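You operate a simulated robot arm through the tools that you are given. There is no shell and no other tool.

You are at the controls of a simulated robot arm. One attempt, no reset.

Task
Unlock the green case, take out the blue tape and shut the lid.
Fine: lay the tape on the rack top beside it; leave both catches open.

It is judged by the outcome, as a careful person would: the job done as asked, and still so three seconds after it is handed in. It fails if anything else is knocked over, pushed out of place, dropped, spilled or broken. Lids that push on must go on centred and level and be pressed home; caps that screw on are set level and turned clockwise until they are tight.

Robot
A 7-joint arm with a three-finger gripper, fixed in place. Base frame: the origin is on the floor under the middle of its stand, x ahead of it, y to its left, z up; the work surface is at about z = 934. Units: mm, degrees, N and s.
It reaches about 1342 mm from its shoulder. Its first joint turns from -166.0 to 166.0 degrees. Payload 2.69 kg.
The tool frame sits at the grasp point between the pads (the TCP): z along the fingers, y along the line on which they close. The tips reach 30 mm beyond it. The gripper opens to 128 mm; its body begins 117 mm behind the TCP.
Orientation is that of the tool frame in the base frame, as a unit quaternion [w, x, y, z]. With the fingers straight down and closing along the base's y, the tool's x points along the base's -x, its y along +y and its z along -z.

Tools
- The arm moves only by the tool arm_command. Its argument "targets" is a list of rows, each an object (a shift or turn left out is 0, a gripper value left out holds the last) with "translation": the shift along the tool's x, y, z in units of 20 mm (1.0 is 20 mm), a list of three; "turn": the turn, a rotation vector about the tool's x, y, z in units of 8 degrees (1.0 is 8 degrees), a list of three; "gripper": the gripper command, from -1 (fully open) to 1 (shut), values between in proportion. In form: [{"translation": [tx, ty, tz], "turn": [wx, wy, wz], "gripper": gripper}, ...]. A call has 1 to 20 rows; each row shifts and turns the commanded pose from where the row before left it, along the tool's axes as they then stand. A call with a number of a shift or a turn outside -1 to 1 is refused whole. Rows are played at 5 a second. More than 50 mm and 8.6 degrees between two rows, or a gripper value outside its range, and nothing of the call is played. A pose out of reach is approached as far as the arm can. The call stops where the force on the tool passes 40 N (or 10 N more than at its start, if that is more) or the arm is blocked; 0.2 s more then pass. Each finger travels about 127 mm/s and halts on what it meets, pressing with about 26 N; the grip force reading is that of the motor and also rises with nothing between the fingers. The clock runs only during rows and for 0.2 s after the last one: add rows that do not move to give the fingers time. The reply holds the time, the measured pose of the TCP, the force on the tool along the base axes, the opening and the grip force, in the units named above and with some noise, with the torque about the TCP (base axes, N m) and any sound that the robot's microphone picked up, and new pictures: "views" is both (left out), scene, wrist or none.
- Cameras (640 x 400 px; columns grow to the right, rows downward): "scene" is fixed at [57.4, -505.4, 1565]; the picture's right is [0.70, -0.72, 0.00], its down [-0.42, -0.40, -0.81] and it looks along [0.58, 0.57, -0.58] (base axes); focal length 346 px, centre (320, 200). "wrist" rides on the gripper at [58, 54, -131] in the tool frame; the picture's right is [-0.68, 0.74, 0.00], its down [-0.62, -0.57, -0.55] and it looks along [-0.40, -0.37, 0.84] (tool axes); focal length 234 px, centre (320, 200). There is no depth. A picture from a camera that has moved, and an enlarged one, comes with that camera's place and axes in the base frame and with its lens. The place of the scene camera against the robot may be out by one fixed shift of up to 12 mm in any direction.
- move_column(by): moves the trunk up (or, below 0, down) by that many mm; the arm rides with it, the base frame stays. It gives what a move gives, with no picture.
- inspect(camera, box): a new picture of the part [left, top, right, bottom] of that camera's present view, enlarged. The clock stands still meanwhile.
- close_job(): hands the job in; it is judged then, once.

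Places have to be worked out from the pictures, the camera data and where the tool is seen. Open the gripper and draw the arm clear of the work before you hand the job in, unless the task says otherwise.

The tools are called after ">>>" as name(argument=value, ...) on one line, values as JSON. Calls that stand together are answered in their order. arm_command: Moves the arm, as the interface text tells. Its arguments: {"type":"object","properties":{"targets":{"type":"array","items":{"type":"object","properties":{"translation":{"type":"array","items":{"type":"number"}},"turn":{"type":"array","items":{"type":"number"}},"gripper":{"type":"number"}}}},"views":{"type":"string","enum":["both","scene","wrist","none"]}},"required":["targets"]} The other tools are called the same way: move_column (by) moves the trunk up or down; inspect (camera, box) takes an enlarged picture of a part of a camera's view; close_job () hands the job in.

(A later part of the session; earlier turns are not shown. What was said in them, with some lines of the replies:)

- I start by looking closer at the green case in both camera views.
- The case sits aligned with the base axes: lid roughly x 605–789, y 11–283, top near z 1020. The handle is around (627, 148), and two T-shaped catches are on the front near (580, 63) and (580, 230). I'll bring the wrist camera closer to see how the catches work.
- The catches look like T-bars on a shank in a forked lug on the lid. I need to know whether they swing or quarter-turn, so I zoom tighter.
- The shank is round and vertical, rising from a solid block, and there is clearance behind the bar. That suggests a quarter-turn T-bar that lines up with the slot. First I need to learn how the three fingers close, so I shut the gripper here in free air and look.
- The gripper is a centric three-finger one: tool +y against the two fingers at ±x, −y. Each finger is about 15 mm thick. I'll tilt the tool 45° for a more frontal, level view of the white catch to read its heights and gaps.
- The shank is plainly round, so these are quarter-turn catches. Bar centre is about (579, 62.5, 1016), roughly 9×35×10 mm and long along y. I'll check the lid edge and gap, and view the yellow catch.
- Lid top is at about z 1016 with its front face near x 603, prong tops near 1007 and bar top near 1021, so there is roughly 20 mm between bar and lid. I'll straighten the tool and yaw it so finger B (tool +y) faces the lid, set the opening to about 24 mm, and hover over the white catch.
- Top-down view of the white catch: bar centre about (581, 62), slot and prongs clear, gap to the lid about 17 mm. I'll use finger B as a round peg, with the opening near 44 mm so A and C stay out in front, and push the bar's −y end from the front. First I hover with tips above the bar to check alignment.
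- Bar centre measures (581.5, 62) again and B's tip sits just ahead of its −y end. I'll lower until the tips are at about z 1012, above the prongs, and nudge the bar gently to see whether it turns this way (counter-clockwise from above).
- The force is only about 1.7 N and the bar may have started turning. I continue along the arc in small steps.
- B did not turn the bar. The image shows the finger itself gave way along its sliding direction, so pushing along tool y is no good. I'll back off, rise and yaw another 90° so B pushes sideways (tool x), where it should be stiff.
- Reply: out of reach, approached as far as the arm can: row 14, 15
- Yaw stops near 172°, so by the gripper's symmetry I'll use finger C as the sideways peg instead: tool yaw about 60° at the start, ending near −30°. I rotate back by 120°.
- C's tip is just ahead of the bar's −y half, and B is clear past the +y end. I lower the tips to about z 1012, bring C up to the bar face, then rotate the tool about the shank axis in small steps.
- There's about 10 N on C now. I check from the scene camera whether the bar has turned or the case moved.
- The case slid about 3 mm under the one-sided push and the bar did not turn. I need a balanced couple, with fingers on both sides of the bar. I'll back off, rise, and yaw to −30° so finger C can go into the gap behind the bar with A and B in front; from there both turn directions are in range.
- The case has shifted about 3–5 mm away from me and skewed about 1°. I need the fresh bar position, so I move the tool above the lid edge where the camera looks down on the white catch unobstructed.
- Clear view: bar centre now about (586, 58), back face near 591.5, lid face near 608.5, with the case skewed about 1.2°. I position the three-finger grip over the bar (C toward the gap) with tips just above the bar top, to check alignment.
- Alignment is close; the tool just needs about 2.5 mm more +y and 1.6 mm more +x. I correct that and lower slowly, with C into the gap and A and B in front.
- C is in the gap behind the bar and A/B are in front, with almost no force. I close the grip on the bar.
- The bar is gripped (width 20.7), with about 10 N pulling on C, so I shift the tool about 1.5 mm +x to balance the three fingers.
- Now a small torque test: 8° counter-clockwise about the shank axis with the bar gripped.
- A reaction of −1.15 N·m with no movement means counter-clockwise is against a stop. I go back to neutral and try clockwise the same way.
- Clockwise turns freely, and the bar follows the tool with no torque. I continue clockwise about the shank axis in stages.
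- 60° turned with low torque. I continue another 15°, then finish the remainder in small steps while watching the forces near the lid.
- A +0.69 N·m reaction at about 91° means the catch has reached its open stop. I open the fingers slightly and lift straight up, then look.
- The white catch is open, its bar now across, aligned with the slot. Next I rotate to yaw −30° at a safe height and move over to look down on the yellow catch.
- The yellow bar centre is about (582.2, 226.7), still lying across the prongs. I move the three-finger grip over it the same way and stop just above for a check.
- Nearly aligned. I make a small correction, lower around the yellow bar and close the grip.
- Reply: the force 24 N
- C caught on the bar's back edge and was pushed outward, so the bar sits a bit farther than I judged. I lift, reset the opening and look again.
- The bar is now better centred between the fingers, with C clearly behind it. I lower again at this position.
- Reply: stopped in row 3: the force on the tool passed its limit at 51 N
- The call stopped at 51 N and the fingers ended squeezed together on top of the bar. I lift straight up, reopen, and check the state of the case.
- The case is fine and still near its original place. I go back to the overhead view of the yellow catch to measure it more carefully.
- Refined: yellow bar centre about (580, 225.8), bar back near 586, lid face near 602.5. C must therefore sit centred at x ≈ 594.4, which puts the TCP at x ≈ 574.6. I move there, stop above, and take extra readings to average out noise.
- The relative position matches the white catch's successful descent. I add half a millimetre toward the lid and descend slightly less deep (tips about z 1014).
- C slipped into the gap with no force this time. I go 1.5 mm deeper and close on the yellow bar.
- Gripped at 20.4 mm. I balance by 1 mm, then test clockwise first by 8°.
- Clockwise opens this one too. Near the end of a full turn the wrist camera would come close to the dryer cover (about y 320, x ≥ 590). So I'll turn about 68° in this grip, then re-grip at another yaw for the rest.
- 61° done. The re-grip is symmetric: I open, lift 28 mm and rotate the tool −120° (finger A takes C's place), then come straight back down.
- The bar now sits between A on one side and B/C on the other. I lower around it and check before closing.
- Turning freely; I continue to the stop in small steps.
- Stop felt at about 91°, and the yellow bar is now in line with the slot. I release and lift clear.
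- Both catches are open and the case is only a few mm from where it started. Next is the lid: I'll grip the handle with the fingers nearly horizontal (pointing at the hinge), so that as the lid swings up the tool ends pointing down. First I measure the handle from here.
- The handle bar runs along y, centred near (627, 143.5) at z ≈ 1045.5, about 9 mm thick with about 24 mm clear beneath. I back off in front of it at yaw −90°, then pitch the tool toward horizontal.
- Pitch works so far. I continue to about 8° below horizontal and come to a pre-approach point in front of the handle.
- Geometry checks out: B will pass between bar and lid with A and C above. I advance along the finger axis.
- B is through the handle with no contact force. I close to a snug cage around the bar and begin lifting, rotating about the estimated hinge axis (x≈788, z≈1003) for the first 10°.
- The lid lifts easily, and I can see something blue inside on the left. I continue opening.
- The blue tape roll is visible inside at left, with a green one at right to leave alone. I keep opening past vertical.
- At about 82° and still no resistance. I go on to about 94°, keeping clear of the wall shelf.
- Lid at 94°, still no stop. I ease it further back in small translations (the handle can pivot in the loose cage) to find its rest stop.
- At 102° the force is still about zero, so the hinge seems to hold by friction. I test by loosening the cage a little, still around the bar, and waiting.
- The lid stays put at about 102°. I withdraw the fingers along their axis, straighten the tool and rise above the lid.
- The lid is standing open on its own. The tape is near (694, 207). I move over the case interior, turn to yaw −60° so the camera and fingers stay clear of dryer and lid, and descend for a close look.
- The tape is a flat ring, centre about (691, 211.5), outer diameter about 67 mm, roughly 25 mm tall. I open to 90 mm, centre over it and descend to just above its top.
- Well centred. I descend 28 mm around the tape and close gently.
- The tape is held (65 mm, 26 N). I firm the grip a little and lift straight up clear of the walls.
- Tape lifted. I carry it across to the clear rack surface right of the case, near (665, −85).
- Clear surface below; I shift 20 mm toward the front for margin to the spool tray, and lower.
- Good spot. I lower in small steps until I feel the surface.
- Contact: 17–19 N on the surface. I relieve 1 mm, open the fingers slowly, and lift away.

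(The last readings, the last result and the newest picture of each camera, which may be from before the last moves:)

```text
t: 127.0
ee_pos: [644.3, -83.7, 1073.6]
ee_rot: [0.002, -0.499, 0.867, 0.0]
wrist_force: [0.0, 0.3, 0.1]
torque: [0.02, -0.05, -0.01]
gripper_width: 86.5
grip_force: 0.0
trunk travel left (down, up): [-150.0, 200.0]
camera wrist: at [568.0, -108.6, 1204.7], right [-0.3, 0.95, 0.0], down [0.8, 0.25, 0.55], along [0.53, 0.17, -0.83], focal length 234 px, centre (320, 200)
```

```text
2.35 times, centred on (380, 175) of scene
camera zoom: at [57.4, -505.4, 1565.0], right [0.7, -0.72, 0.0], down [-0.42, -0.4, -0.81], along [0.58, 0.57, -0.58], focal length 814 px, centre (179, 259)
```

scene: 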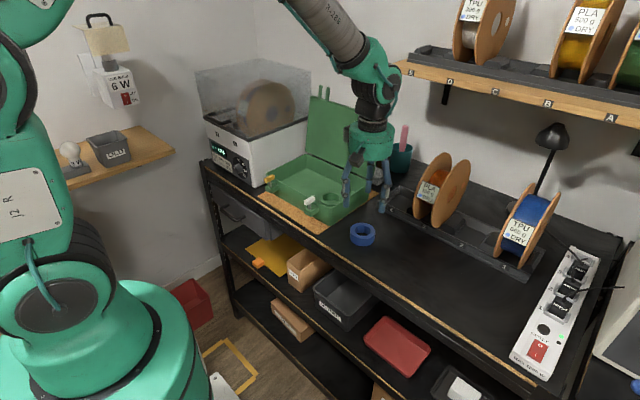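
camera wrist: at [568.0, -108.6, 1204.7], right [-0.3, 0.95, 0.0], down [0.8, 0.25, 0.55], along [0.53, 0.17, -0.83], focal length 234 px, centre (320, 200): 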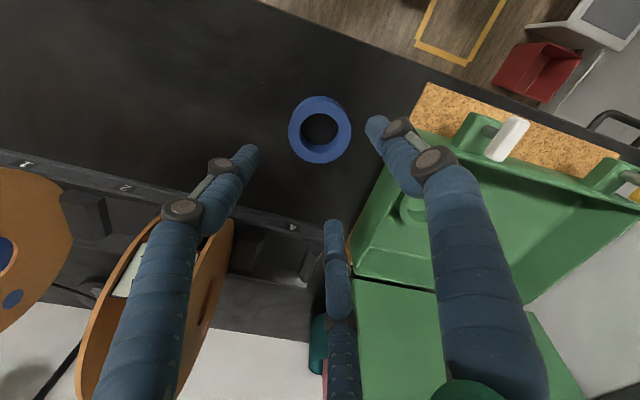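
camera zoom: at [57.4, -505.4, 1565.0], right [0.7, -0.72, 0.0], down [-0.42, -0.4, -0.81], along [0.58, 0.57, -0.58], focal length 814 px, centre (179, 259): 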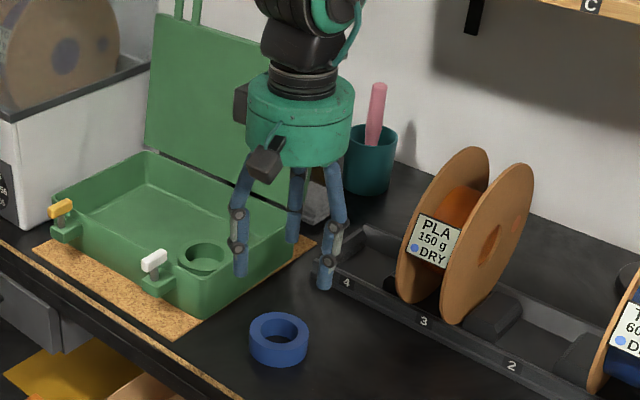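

The tape lies flat on the rack top beside the case. Now I return to close the lid: rise, yaw to −90°, and go back above the handle behind the standing lid.

>>> arm_command(targets=[{"translation": [0, 0, -1], "gripper": 0.0}, {"translation": [0, 0, -1], "gripper": 0.56}, {"translation": [0, 0, -1]}, {"translation": [0, 0, -1]}, {"translation": [0, 0, -1]}, {"translation": [0, 0, -1]}, {"translation": [0, 0, -1]}, {"translation": [0, 0, -1]}, {"translation": [0, 0, -1]}, {"translation": [0, 0, -1]}, {"translation": [0, 0, -1]}, {"translation": [0, 0, -0.75]}, {"turn": [0, 0, -0.9375]}, {"turn": [0, 0, -0.9375]}, {"turn": [0, 0, -0.9375]}, {"turn": [0, 0, -0.9375]}, {}], views="none")

>>> arm_command(targets=[{"translation": [-0.9375, -0.9625, 0]}, {"translation": [-0.9375, -0.9625, 0]}, {"translation": [-0.9375, -0.9625, 0]}, {"translation": [-0.9375, -0.9625, 0]}, {"translation": [-0.9375, -0.9625, 0]}, {"translation": [-0.9375, -0.9625, 0]}, {"translation": [-0.9375, -0.9625, 0]}, {"translation": [-0.9375, -0.9625, 0]}, {"translation": [-0.9375, -0.9625, 0]}, {"translation": [-0.9375, -0.9625, 0]}, {"translation": [-0.9375, -0.9625, 0]}, {"translation": [-0.9375, -0.9625, 0]}, {}], views="both")

```text
t: 130.6
ee_pos: [643.1, -85.3, 1308.5]
ee_rot: [-0.002, 0.707, -0.707, 0.0]
wrist_force: [0.3, 0.3, 0.6]
torque: [0.01, 0.0, 0.0]
gripper_width: 28.0
grip_force: 0.0
trunk travel left (down, up): [-150.0, 200.0]
```

```text
t: 133.3
ee_pos: [874.4, 141.3, 1309.6]
ee_rot: [0.002, -0.707, 0.708, -0.001]
wrist_force: [1.2, 0.9, -0.4]
torque: [-0.01, 0.01, -0.01]
gripper_width: 28.1
grip_force: 0.1
trunk travel left (down, up): [-150.0, 200.0]
camera wrist: at [820.8, 81.9, 1440.0], right [-0.74, 0.68, 0.0], down [0.56, 0.61, 0.55], along [0.37, 0.4, -0.83], focal length 234 px, centre (320, 200)
```

scene: 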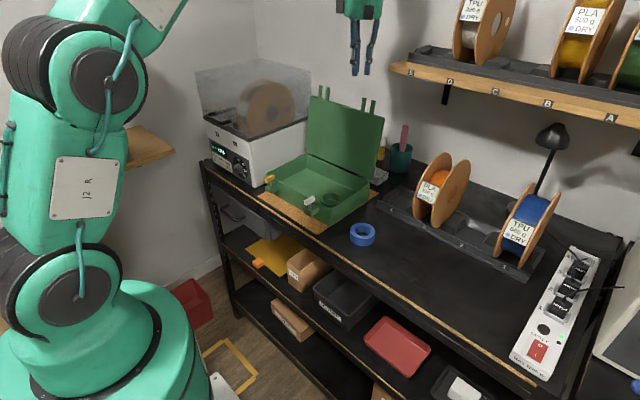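
wrist: 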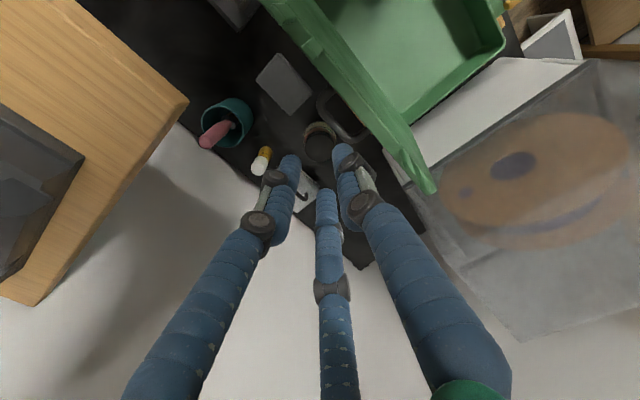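

Same view as when I withdrew, and the lid hasn't moved. I reverse the withdrawal to re-enter the handle, checking midway.

>>> arm_command(targets=[{"translation": [0, 0, 1]}, {"translation": [0, 0, 1]}, {"translation": [0, 0, 1]}, {"translation": [0, 0, 1]}, {"turn": [-0.635, 0, 0]}, {"turn": [-0.635, 0, 0]}, {"translation": [0, 0, 0.6]}, {}], views="both")

>>> inspect(camera="wrist", box=[240, 80, 440, 225])

```text
t: 135.2
ee_pos: [872.6, 140.5, 1216.9]
ee_rot: [-0.06, -0.704, 0.705, 0.062]
wrist_force: [0.2, -0.3, -0.4]
torque: [-0.02, -0.01, 0.01]
gripper_width: 28.4
grip_force: 0.1
trunk travel left (down, up): [-150.0, 200.0]
camera wrist: at [842.1, 80.7, 1356.0], right [-0.72, 0.68, 0.13], down [0.65, 0.61, 0.44], along [0.22, 0.41, -0.89], focal length 234 px, centre (320, 200)
```

scene: 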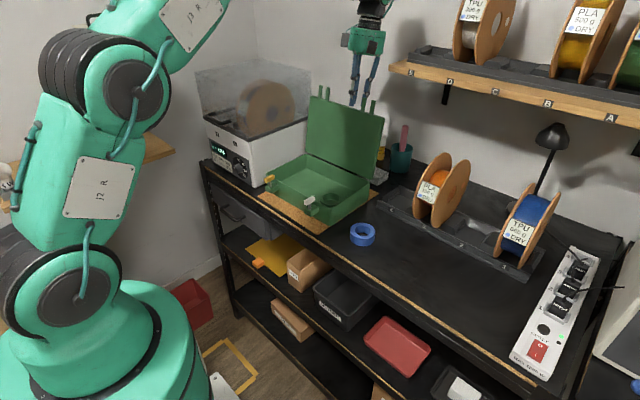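
wrist: 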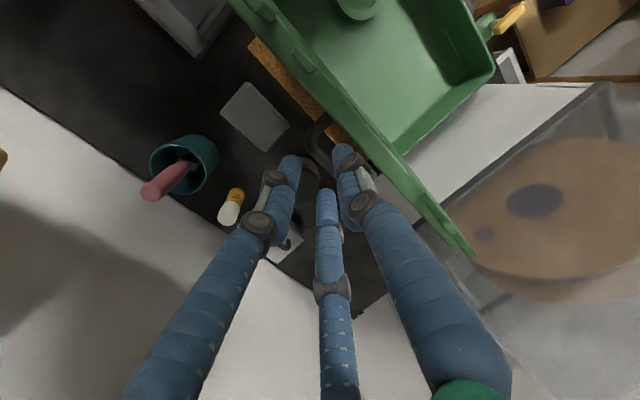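

```text
2.76 times, centred on (340, 152) of wrist
camera zoom: at [842.1, 80.7, 1356.0], right [-0.72, 0.68, 0.13], down [0.65, 0.61, 0.44], along [0.22, 0.41, -0.89], focal length 646 px, centre (265, 331)
```

zoom: 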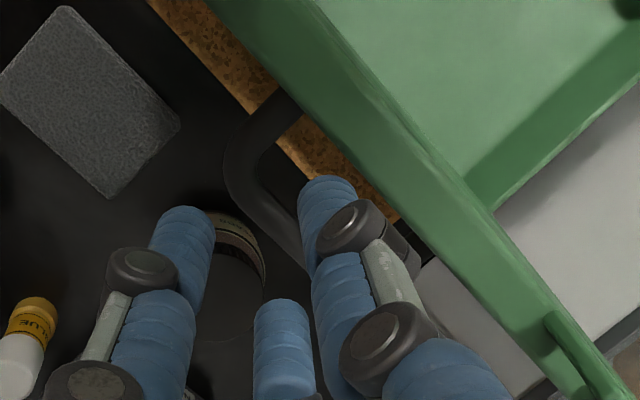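

B is lined up between bar and lid. I insert the remaining 50 mm and close the cage.

>>> arm_command(targets=[{"translation": [0, 0, 0.8]}, {"translation": [0, 0, 0.9]}, {"translation": [0, 0, 0.8]}, {}, {"gripper": 0.65}, {"gripper": 0.71}, {}, {}], views="wrist")

>>> inspect(camera="wrist", box=[240, 80, 440, 225])

```text
t: 136.9
ee_pos: [863.4, 140.7, 1169.2]
ee_rot: [-0.061, -0.704, 0.705, 0.062]
wrist_force: [0.9, -0.5, 0.1]
torque: [0.0, 0.01, -0.02]
gripper_width: 18.7
grip_force: 0.4
trunk travel left (down, up): [-150.0, 200.0]
camera wrist: at [833.5, 81.1, 1306.5], right [-0.72, 0.68, 0.13], down [0.65, 0.61, 0.44], along [0.22, 0.41, -0.89], focal length 234 px, centre (320, 200)
```

wrist: 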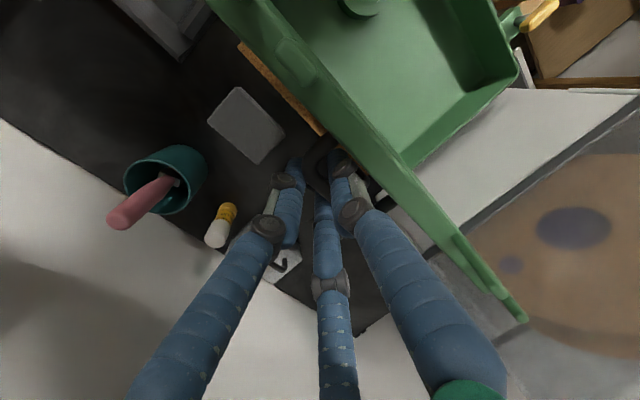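

```text
2.76 times, centred on (340, 152) of wrist
camera zoom: at [833.5, 81.1, 1306.5], right [-0.72, 0.68, 0.13], down [0.65, 0.61, 0.44], along [0.22, 0.41, -0.89], focal length 646 px, centre (265, 331)
```

zoom: 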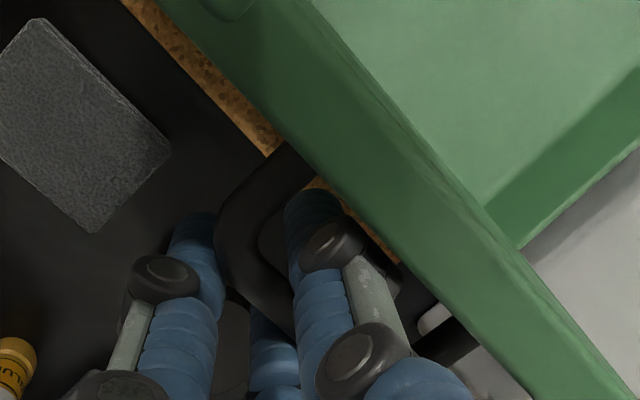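

Handle caged. I bring the lid forward, reversing the opening path.

>>> arm_command(targets=[{"translation": [0, 0.279, -0.082]}, {"translation": [0, 0.281, -0.067]}, {"translation": [0, 0.2853, -0.061]}, {"translation": [0, 0.2876, -0.045]}, {"translation": [0, 0.3168, -0.0369], "turn": [0.25, 0, 0]}, {"translation": [0, 0.3168, -0.0369], "turn": [0.25, 0, 0]}, {"translation": [0, 0.3168, -0.0369], "turn": [0.25, 0, 0]}, {"translation": [0, 0.3168, -0.0369], "turn": [0.25, 0, 0]}, {"translation": [0, 0.3168, -0.0369], "turn": [0.25, 0, 0]}, {"translation": [0, 0.3168, -0.0369], "turn": [0.25, 0, 0]}, {}], views="both")

```text
t: 139.3
ee_pos: [805.2, 140.4, 1184.9]
ee_rot: [0.013, -0.707, 0.707, -0.012]
wrist_force: [0.5, -0.3, 0.2]
torque: [-0.01, -0.04, -0.01]
gripper_width: 18.4
grip_force: 0.0
trunk travel left (down, up): [-150.0, 200.0]
camera wrist: at [747.0, 81.1, 1314.2], right [-0.73, 0.68, -0.03], down [0.55, 0.61, 0.57], along [0.4, 0.4, -0.82], focal length 234 px, centre (320, 200)
```

scene: 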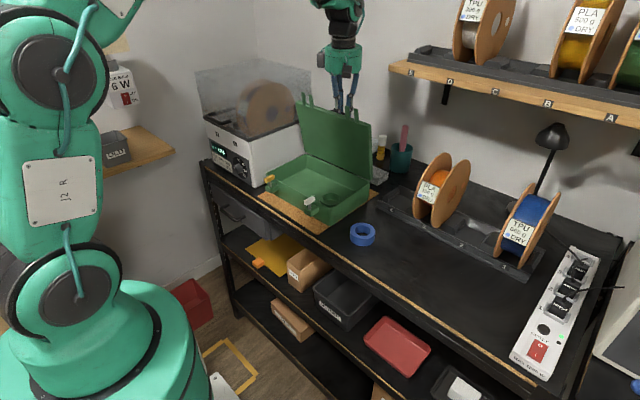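
wrist: 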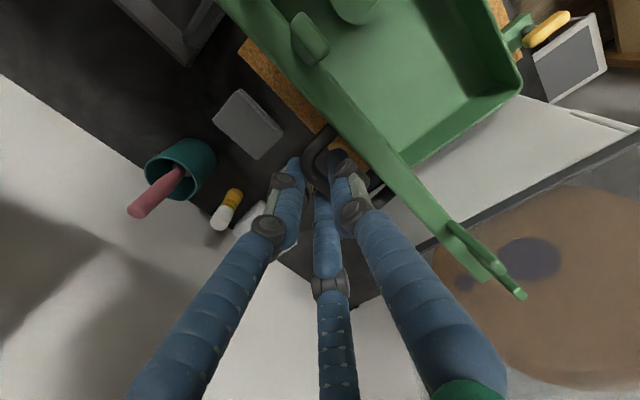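

The lid follows nicely (about 82°). I continue lowering.

>>> arm_command(targets=[{"translation": [0, 0.3168, -0.0369], "turn": [0.25, 0, 0]}, {"translation": [0, 0.3168, -0.0369], "turn": [0.25, 0, 0]}, {"translation": [0, 0.3168, -0.0369], "turn": [0.25, 0, 0]}, {"translation": [0, 0.3168, -0.0369], "turn": [0.25, 0, 0]}, {"translation": [0, 0.3168, -0.0369], "turn": [0.25, 0, 0]}, {"translation": [0, 0.3168, -0.0369], "turn": [0.25, 0, 0]}, {"translation": [0, 0.3168, -0.0369], "turn": [0.25, 0, 0]}, {"translation": [0, 0.3168, -0.0369], "turn": [0.25, 0, 0]}, {"translation": [0, 0.3168, -0.0369], "turn": [0.25, 0, 0]}, {"translation": [0, 0.3168, -0.0369], "turn": [0.25, 0, 0]}, {}], views="none")

>>> arm_command(targets=[{"translation": [0, 0.3168, -0.0369], "turn": [0.25, 0, 0]}, {"translation": [0, 0.3168, -0.0369], "turn": [0.25, 0, 0]}, {"translation": [0, 0.3168, -0.0369], "turn": [0.25, 0, 0]}, {"translation": [0, 0.3168, -0.0369], "turn": [0.25, 0, 0]}, {"translation": [0, 0.3168, -0.0369], "turn": [0.25, 0, 0]}, {"translation": [0, 0.3168, -0.0369], "turn": [0.25, 0, 0]}, {"translation": [0, 0.3168, -0.0369], "turn": [0.25, 0, 0]}, {"translation": [0, 0.3168, -0.0369], "turn": [0.25, 0, 0]}, {"translation": [0, 0.3168, -0.0369], "turn": [0.25, 0, 0]}, {"translation": [0, 0.3168, -0.0369], "turn": [0.25, 0, 0]}, {}], views="both")

>>> inspect(camera="scene", box=[230, 100, 400, 230])

```text
t: 141.8
ee_pos: [742.3, 141.1, 1179.8]
ee_rot: [0.136, -0.693, 0.695, -0.135]
wrist_force: [-0.3, -0.2, -0.7]
torque: [0.04, -0.01, 0.02]
gripper_width: 18.5
grip_force: 0.1
trunk travel left (down, up): [-150.0, 200.0]
```

```text
t: 144.2
ee_pos: [684.9, 141.2, 1152.9]
ee_rot: [0.255, -0.66, 0.661, -0.252]
wrist_force: [-1.7, 0.4, -1.0]
torque: [0.0, 0.05, 0.0]
gripper_width: 19.7
grip_force: 0.6
trunk travel left (down, up): [-150.0, 200.0]
camera wrist: at [557.0, 81.8, 1215.0], right [-0.55, 0.68, -0.49], down [0.05, 0.61, 0.79], along [0.84, 0.4, -0.37], focal length 234 px, centre (320, 200)
```

scene: 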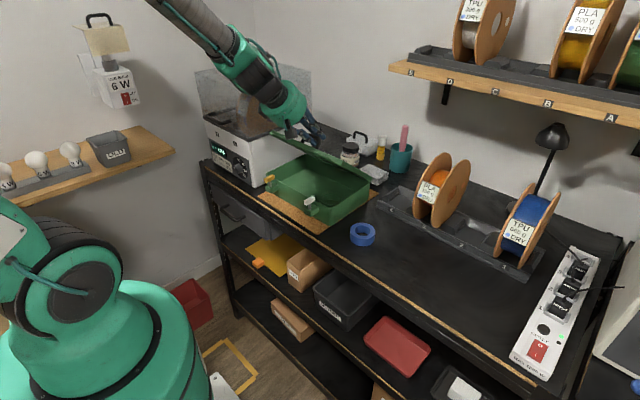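
wrist: 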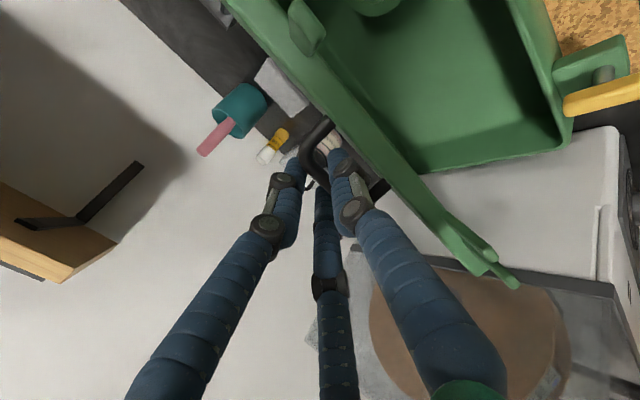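

```text
3.08 times, centred on (315, 165) of scene
camera zoom: at [57.4, -505.4, 1565.0], right [0.7, -0.72, 0.0], down [-0.42, -0.4, -0.81], along [0.58, 0.57, -0.58], focal length 1065 px, centre (335, 308)
```

zoom: 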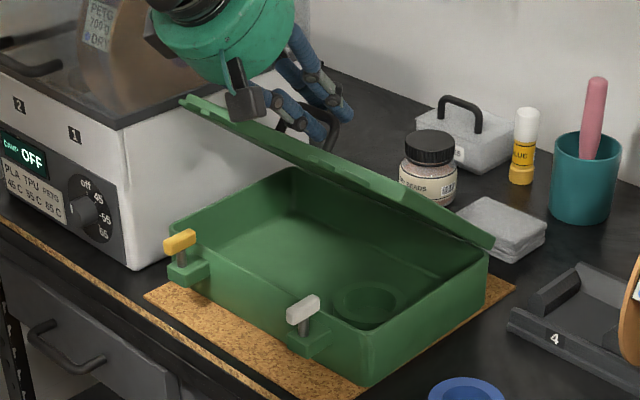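

>>> arm_command(targets=[{"translation": [0, 0.3168, -0.0369], "turn": [0.25, 0, 0]}, {"translation": [0, 0.3168, -0.0369], "turn": [0.25, 0, 0]}, {"translation": [0, 0.3168, -0.0369], "turn": [0.25, 0, 0]}, {"translation": [0, 0.3168, -0.0369], "turn": [0.25, 0, 0]}, {"translation": [0, 0.3168, -0.0369], "turn": [0.25, 0, 0]}, {"translation": [0, 0.3168, -0.0369], "turn": [0.25, 0, 0]}, {"translation": [0, 0.3168, -0.0369], "turn": [0.25, 0, 0]}, {"translation": [0, 0.3168, -0.0369], "turn": [0.25, 0, 0]}, {"translation": [0, 0.3168, -0.0369], "turn": [0.25, 0, 0]}, {"translation": [0, 0.3168, -0.0369], "turn": [0.25, 0, 0]}, {}], views="none")

>>> arm_command(targets=[{"translation": [0, 0.3168, -0.0369], "turn": [0.25, 0, 0]}, {"translation": [0, 0.3168, -0.0369], "turn": [0.25, 0, 0]}, {"translation": [0, 0.3168, -0.0369], "turn": [0.25, 0, 0]}, {"translation": [0, 0.3168, -0.0369], "turn": [0.25, 0, 0]}, {"translation": [0, 0.3168, -0.0369], "turn": [0.25, 0, 0]}, {"translation": [0, 0.3168, -0.0369], "turn": [0.25, 0, 0]}, {}], views="both")

>>> inspect(camera="scene", box=[240, 130, 368, 220])

```text
t: 146.6
ee_pos: [640.1, 140.6, 1108.4]
ee_rot: [0.364, -0.606, 0.607, -0.364]
wrist_force: [-0.7, -1.2, -1.7]
torque: [0.01, 0.02, -0.03]
gripper_width: 19.9
grip_force: 0.9
trunk travel left (down, up): [-150.0, 200.0]
```

```text
t: 148.2
ee_pos: [622.5, 141.9, 1075.2]
ee_rot: [0.425, -0.563, 0.566, -0.426]
wrist_force: [-1.2, 1.1, -1.4]
torque: [0.0, 0.06, 0.01]
gripper_width: 20.2
grip_force: 1.3
trunk travel left (down, up): [-150.0, 200.0]
camera wrist: at [480.8, 82.0, 1060.1], right [-0.2, 0.68, -0.71], down [-0.37, 0.61, 0.7], along [0.91, 0.4, 0.13], focal length 234 px, centre (320, 200)
```

scene: 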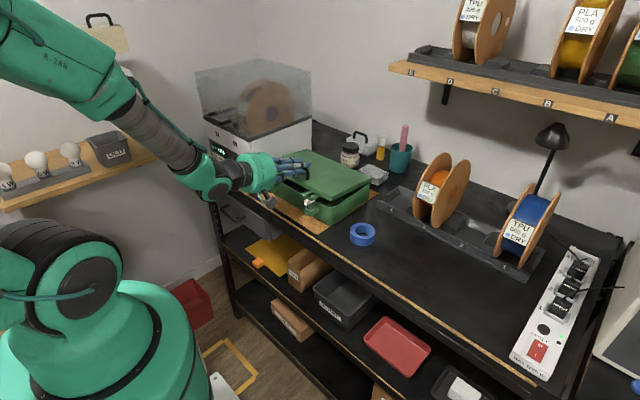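
wrist: 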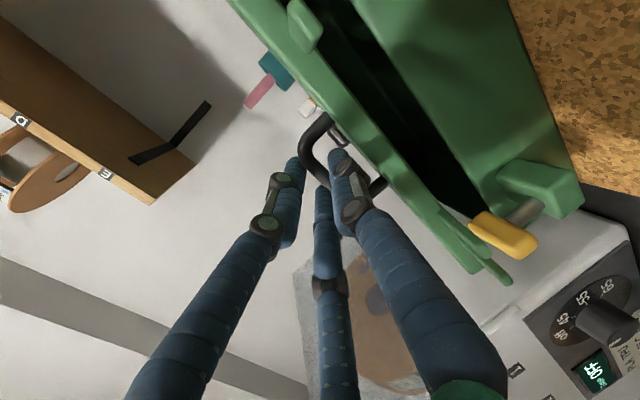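

```text
4.44 times, centred on (304, 175) of scene
camera zoom: at [57.4, -505.4, 1565.0], right [0.7, -0.72, 0.0], down [-0.42, -0.4, -0.81], along [0.58, 0.57, -0.58], focal length 1538 px, centre (391, 311)
```

zoom: 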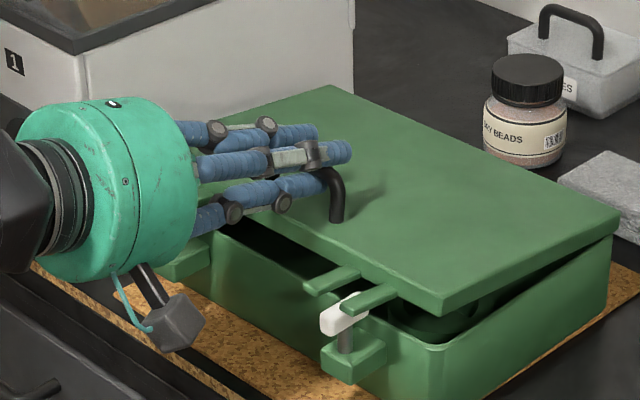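

>>> arm_command(targets=[{"translation": [0, 0.3168, -0.0369], "turn": [0.25, 0, 0]}, {"translation": [0, 0.3168, -0.0369], "turn": [0.25, 0, 0]}, {}], views="none")

>>> inspect(camera="scene", box=[250, 150, 346, 210])

>>> arm_command(targets=[{"translation": [0, 0.3168, -0.0369], "turn": [0.25, 0, 0]}, {"translation": [0, 0.3168, -0.0369], "turn": [0.25, 0, 0]}, {}], views="both")

>>> inspect(camera="scene", box=[240, 130, 368, 220])

```text
t: 148.9
ee_pos: [616.4, 140.8, 1062.7]
ee_rot: [0.445, -0.548, 0.55, -0.445]
wrist_force: [0.1, -0.3, -2.7]
torque: [-0.01, -0.03, 0.0]
gripper_width: 19.8
grip_force: 1.2
trunk travel left (down, up): [-150.0, 200.0]
```

```text
6.67 times, centred on (298, 180) of scene
camera zoom: at [57.4, -505.4, 1565.0], right [0.7, -0.72, 0.0], down [-0.42, -0.4, -0.81], along [0.58, 0.57, -0.58], focal length 2308 px, centre (467, 333)
```

zoom: 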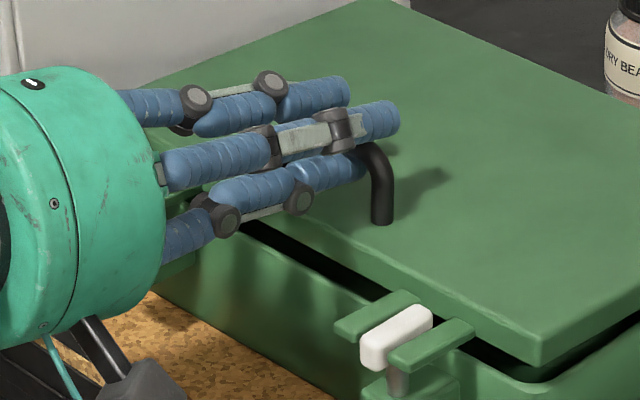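

```text
t: 149.8
ee_pos: [613.2, 140.5, 1050.4]
ee_rot: [0.465, -0.532, 0.534, -0.464]
wrist_force: [-0.1, 0.1, -1.6]
torque: [-0.01, 0.04, 0.01]
gripper_width: 19.3
grip_force: 1.1
trunk travel left (down, up): [-150.0, 200.0]
camera wrist: at [476.1, 82.2, 1016.9], right [-0.1, 0.68, -0.73], down [-0.46, 0.62, 0.64], along [0.88, 0.4, 0.25], focal length 234 px, centre (320, 200)
```

scene: 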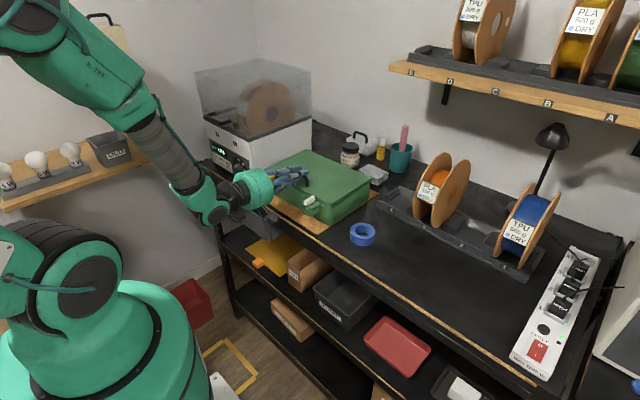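
wrist: 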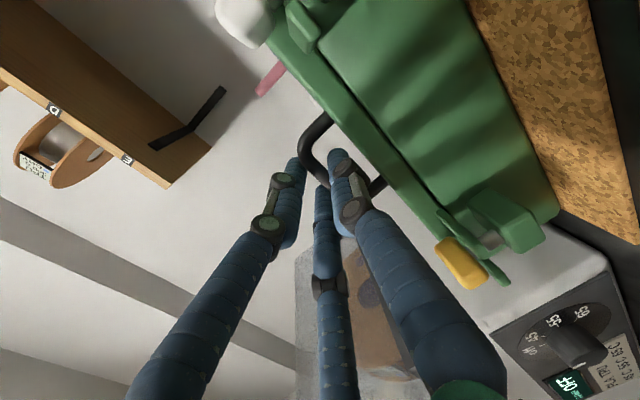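

```text
4.44 times, centred on (304, 175) of scene
camera zoom: at [57.4, -505.4, 1565.0], right [0.7, -0.72, 0.0], down [-0.42, -0.4, -0.81], along [0.58, 0.57, -0.58], focal length 1538 px, centre (391, 311)
```

zoom: 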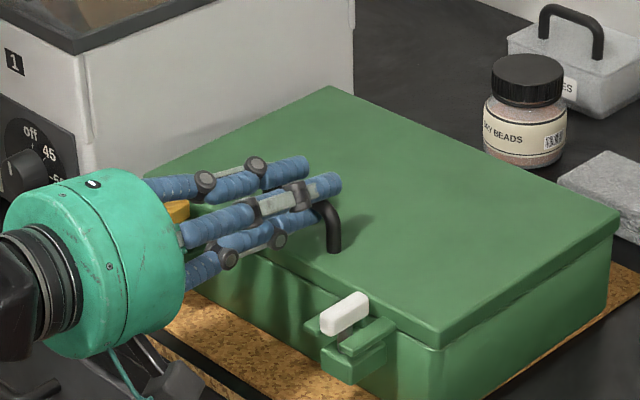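

The lid is nearly down, with a small load still on B. I lower another 3 mm, open the cage and check the seam.

>>> arm_command(targets=[{"translation": [0, 0.08, 0]}, {"translation": [0, 0.07, 0]}, {}], views="none")

>>> arm_command(targets=[{"gripper": 0.66}, {"gripper": 0.61}, {}, {}], views="none")

>>> inspect(camera="scene", box=[282, 160, 378, 220])

>>> inspect(camera="wrist", box=[240, 60, 560, 300])

```text
t: 150.6
ee_pos: [614.1, 140.9, 1050.2]
ee_rot: [0.465, -0.531, 0.534, -0.465]
wrist_force: [2.4, -3.7, 10.6]
torque: [0.18, -0.17, -0.14]
gripper_width: 20.3
grip_force: 1.3
trunk travel left (down, up): [-150.0, 200.0]
```

```text
t: 151.6
ee_pos: [613.0, 140.3, 1048.6]
ee_rot: [0.465, -0.532, 0.534, -0.465]
wrist_force: [0.5, -4.0, 8.7]
torque: [0.22, -0.11, -0.08]
gripper_width: 26.0
grip_force: 0.9
trunk travel left (down, up): [-150.0, 200.0]
```

```text
6.67 times, centred on (330, 190) of scene
camera zoom: at [57.4, -505.4, 1565.0], right [0.7, -0.72, 0.0], down [-0.42, -0.4, -0.81], along [0.58, 0.57, -0.58], focal length 2308 px, centre (253, 267)
```

zoom: 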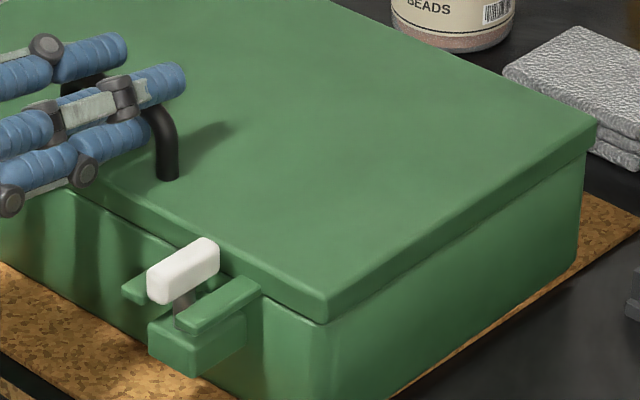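

```text
1.67 times, centred on (400, 180) of wrist
camera zoom: at [475.5, 81.9, 1014.5], right [-0.1, 0.68, -0.73], down [-0.46, 0.62, 0.64], along [0.88, 0.4, 0.25], focal length 390 px, centre (187, 233)
```

zoom: 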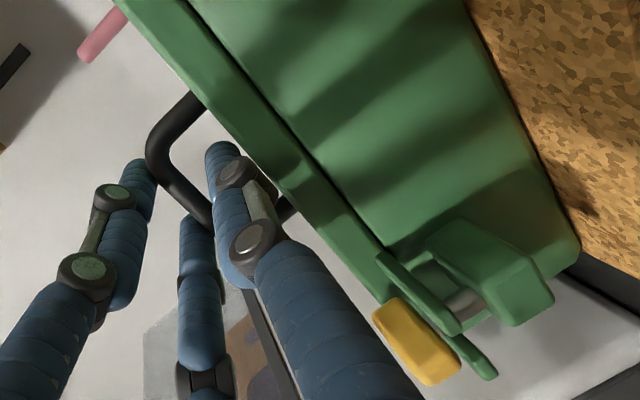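

The lid is shut with its seam closed, and the white bar sits free in its fork. There is about 9 N of finger-on-handle pressure, so I raise slightly, recheck, then slide the fingers straight out.

>>> arm_command(targets=[{"translation": [0, -0.08, 0]}, {"translation": [0, -0.05, 0]}, {}], views="none")

```text
t: 152.3
ee_pos: [611.9, 140.9, 1050.6]
ee_rot: [0.464, -0.533, 0.535, -0.464]
wrist_force: [-0.2, 0.1, 0.6]
torque: [0.0, -0.02, -0.01]
gripper_width: 25.0
grip_force: 0.1
trunk travel left (down, up): [-150.0, 200.0]
```

Forces are now zero. I withdraw along the finger axis.

>>> arm_command(targets=[{"translation": [0, 0, -0.4]}, {"translation": [0, 0, -0.5]}, {"translation": [0, 0, -0.7]}, {"translation": [0, 0, -0.9]}, {"translation": [0, -0.5, -0.8]}, {}], views="both")

>>> inspect(camera="scene", box=[240, 130, 400, 240])

>>> inspect(camera="wrist", box=[240, 0, 560, 240])

```text
t: 153.8
ee_pos: [548.3, 140.6, 1070.5]
ee_rot: [0.464, -0.533, 0.534, -0.464]
wrist_force: [-0.1, 0.2, 0.3]
torque: [0.05, -0.01, 0.04]
gripper_width: 25.2
grip_force: 0.1
trunk travel left (down, up): [-150.0, 200.0]
camera wrist: at [411.2, 81.5, 1035.7], right [-0.1, 0.68, -0.73], down [-0.46, 0.62, 0.64], along [0.88, 0.4, 0.25], focal length 234 px, centre (320, 200)
```

scene: 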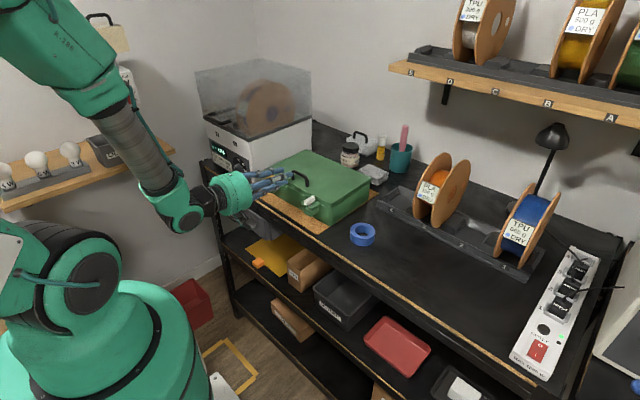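
wrist: 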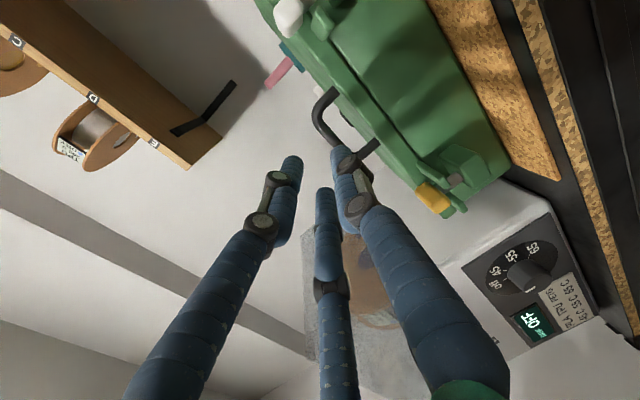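

```text
3.64 times, centred on (320, 185) of scene
camera zoom: at [57.4, -505.4, 1565.0], right [0.7, -0.72, 0.0], down [-0.42, -0.4, -0.81], along [0.58, 0.57, -0.58], focal length 1259 px, centre (320, 254)
```

zoom: 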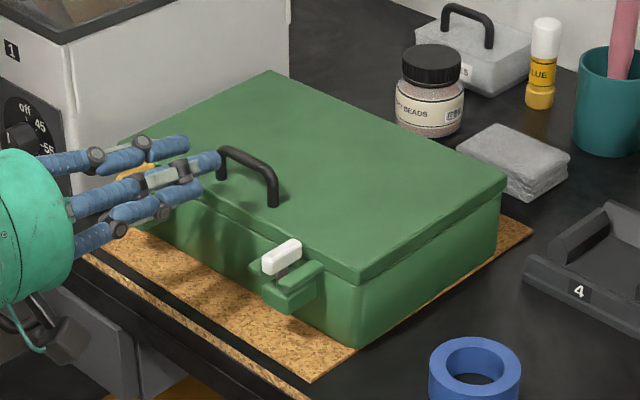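

```text
1.67 times, centred on (400, 120) of wrist
camera zoom: at [411.2, 81.5, 1035.7], right [-0.1, 0.68, -0.73], down [-0.46, 0.62, 0.64], along [0.88, 0.4, 0.25], focal length 390 px, centre (187, 333)
```

zoom: 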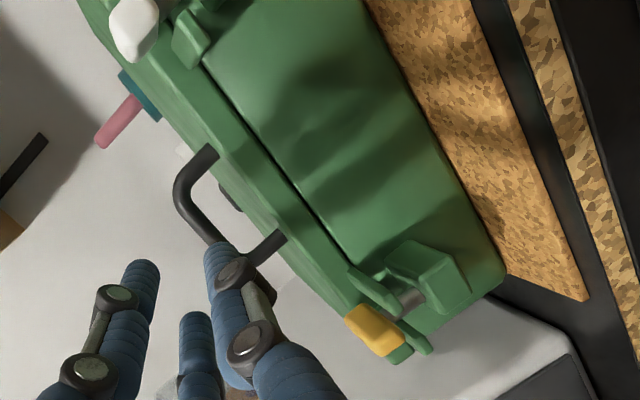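

Lid shut, both catches open, tape on the rack top, nothing else disturbed. I back the arm out along the way I came, straighten the tool, open the gripper and rise clear.

>>> arm_command(targets=[{"translation": [0, -0.88, -0.58]}, {"translation": [0, -0.88, -0.58]}, {"translation": [0, -0.88, -0.58]}, {"translation": [0, -0.88, -0.58]}, {"turn": [-0.93, 0, 0]}, {"turn": [-0.93, 0, 0]}, {"turn": [-0.93, 0, 0]}, {"turn": [-0.93, 0, 0]}, {"turn": [-0.93, 0, 0]}, {"turn": [-0.93, 0, 0]}, {"turn": [-0.93, 0, 0]}, {"turn": [-0.93, 0, 0]}, {"turn": [-0.93, 0, 0]}, {"turn": [-0.93, 0, 0]}, {"turn": [-0.93, 0, 0]}, {"translation": [0, 0, -1]}, {"translation": [0, 0, -1], "gripper": -1}, {"translation": [0, 0, -1]}, {"translation": [0, 0, -1]}, {}], views="both")

>>> inspect(camera="scene", box=[200, 110, 440, 260])

>>> inspect(camera="scene", box=[250, 150, 346, 210])

```text
t: 157.9
ee_pos: [513.0, 141.4, 1227.7]
ee_rot: [0.002, -0.706, 0.708, 0.0]
wrist_force: [-0.7, -0.5, -0.1]
torque: [0.03, -0.02, 0.0]
gripper_width: 128.1
grip_force: 0.0
trunk travel left (down, up): [-150.0, 200.0]
camera wrist: at [458.7, 82.0, 1357.5], right [-0.74, 0.68, 0.0], down [0.56, 0.61, 0.55], along [0.37, 0.41, -0.83], focal length 234 px, centre (320, 200)
```

scene: 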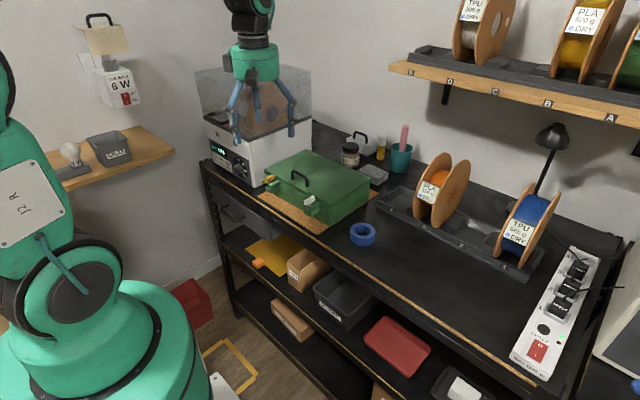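
wrist: 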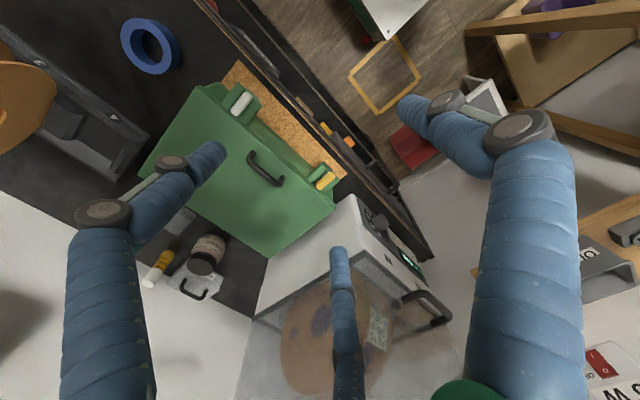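

```text
2.67 times, centred on (320, 185) of scene
camera zoom: at [57.4, -505.4, 1565.0], right [0.7, -0.72, 0.0], down [-0.42, -0.4, -0.81], along [0.58, 0.57, -0.58], focal length 923 px, centre (320, 240)
```

zoom: 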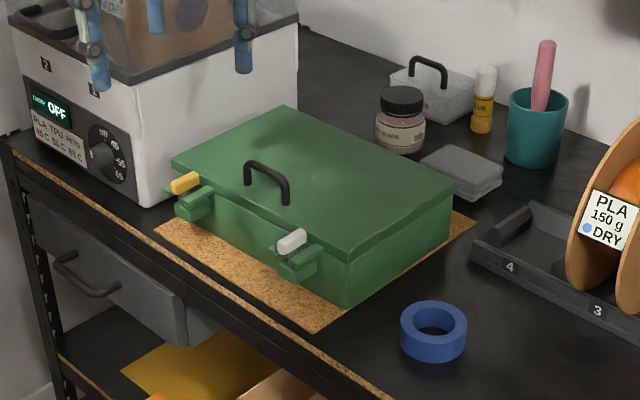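

```text
6.67 times, centred on (298, 180) of scene
camera zoom: at [57.4, -505.4, 1565.0], right [0.7, -0.72, 0.0], down [-0.42, -0.4, -0.81], along [0.58, 0.57, -0.58], focal length 2308 px, centre (467, 333)
```

zoom: 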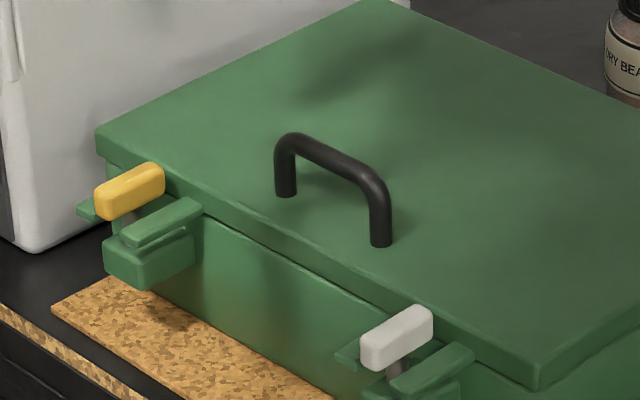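

The final pictures show the lid shut with an even seam, both T-bars turned to the open position, the blue tape flat on the rack beside the case, the other items in place, and the arm clear with gripper open. I hand the job in.

>>> close_job()

```text
The job is handed in.
```

The job is done and handed in. The green case is unlocked, and the blue tape is lying flat on the rack top to the right of it. The lid is shut with an even seam.

- **Catches:** both turn a quarter clockwise to unlock. I turned each to its stop and left both open.
- **Case position:** my first push on the white catch, before I knew which way it turned, slid the case. It now sits a few millimetres off where it started and is turned by about 1°. The cork mat did not move.
- **Yellow catch:** my first two attempts to grip it caught on the bar or lid edge, and one stopped at 51 N. I saw no damage in the pictures.
- **Everything else:** the green tape stayed in the case, and nothing else was touched. The arm is clear with the gripper open.
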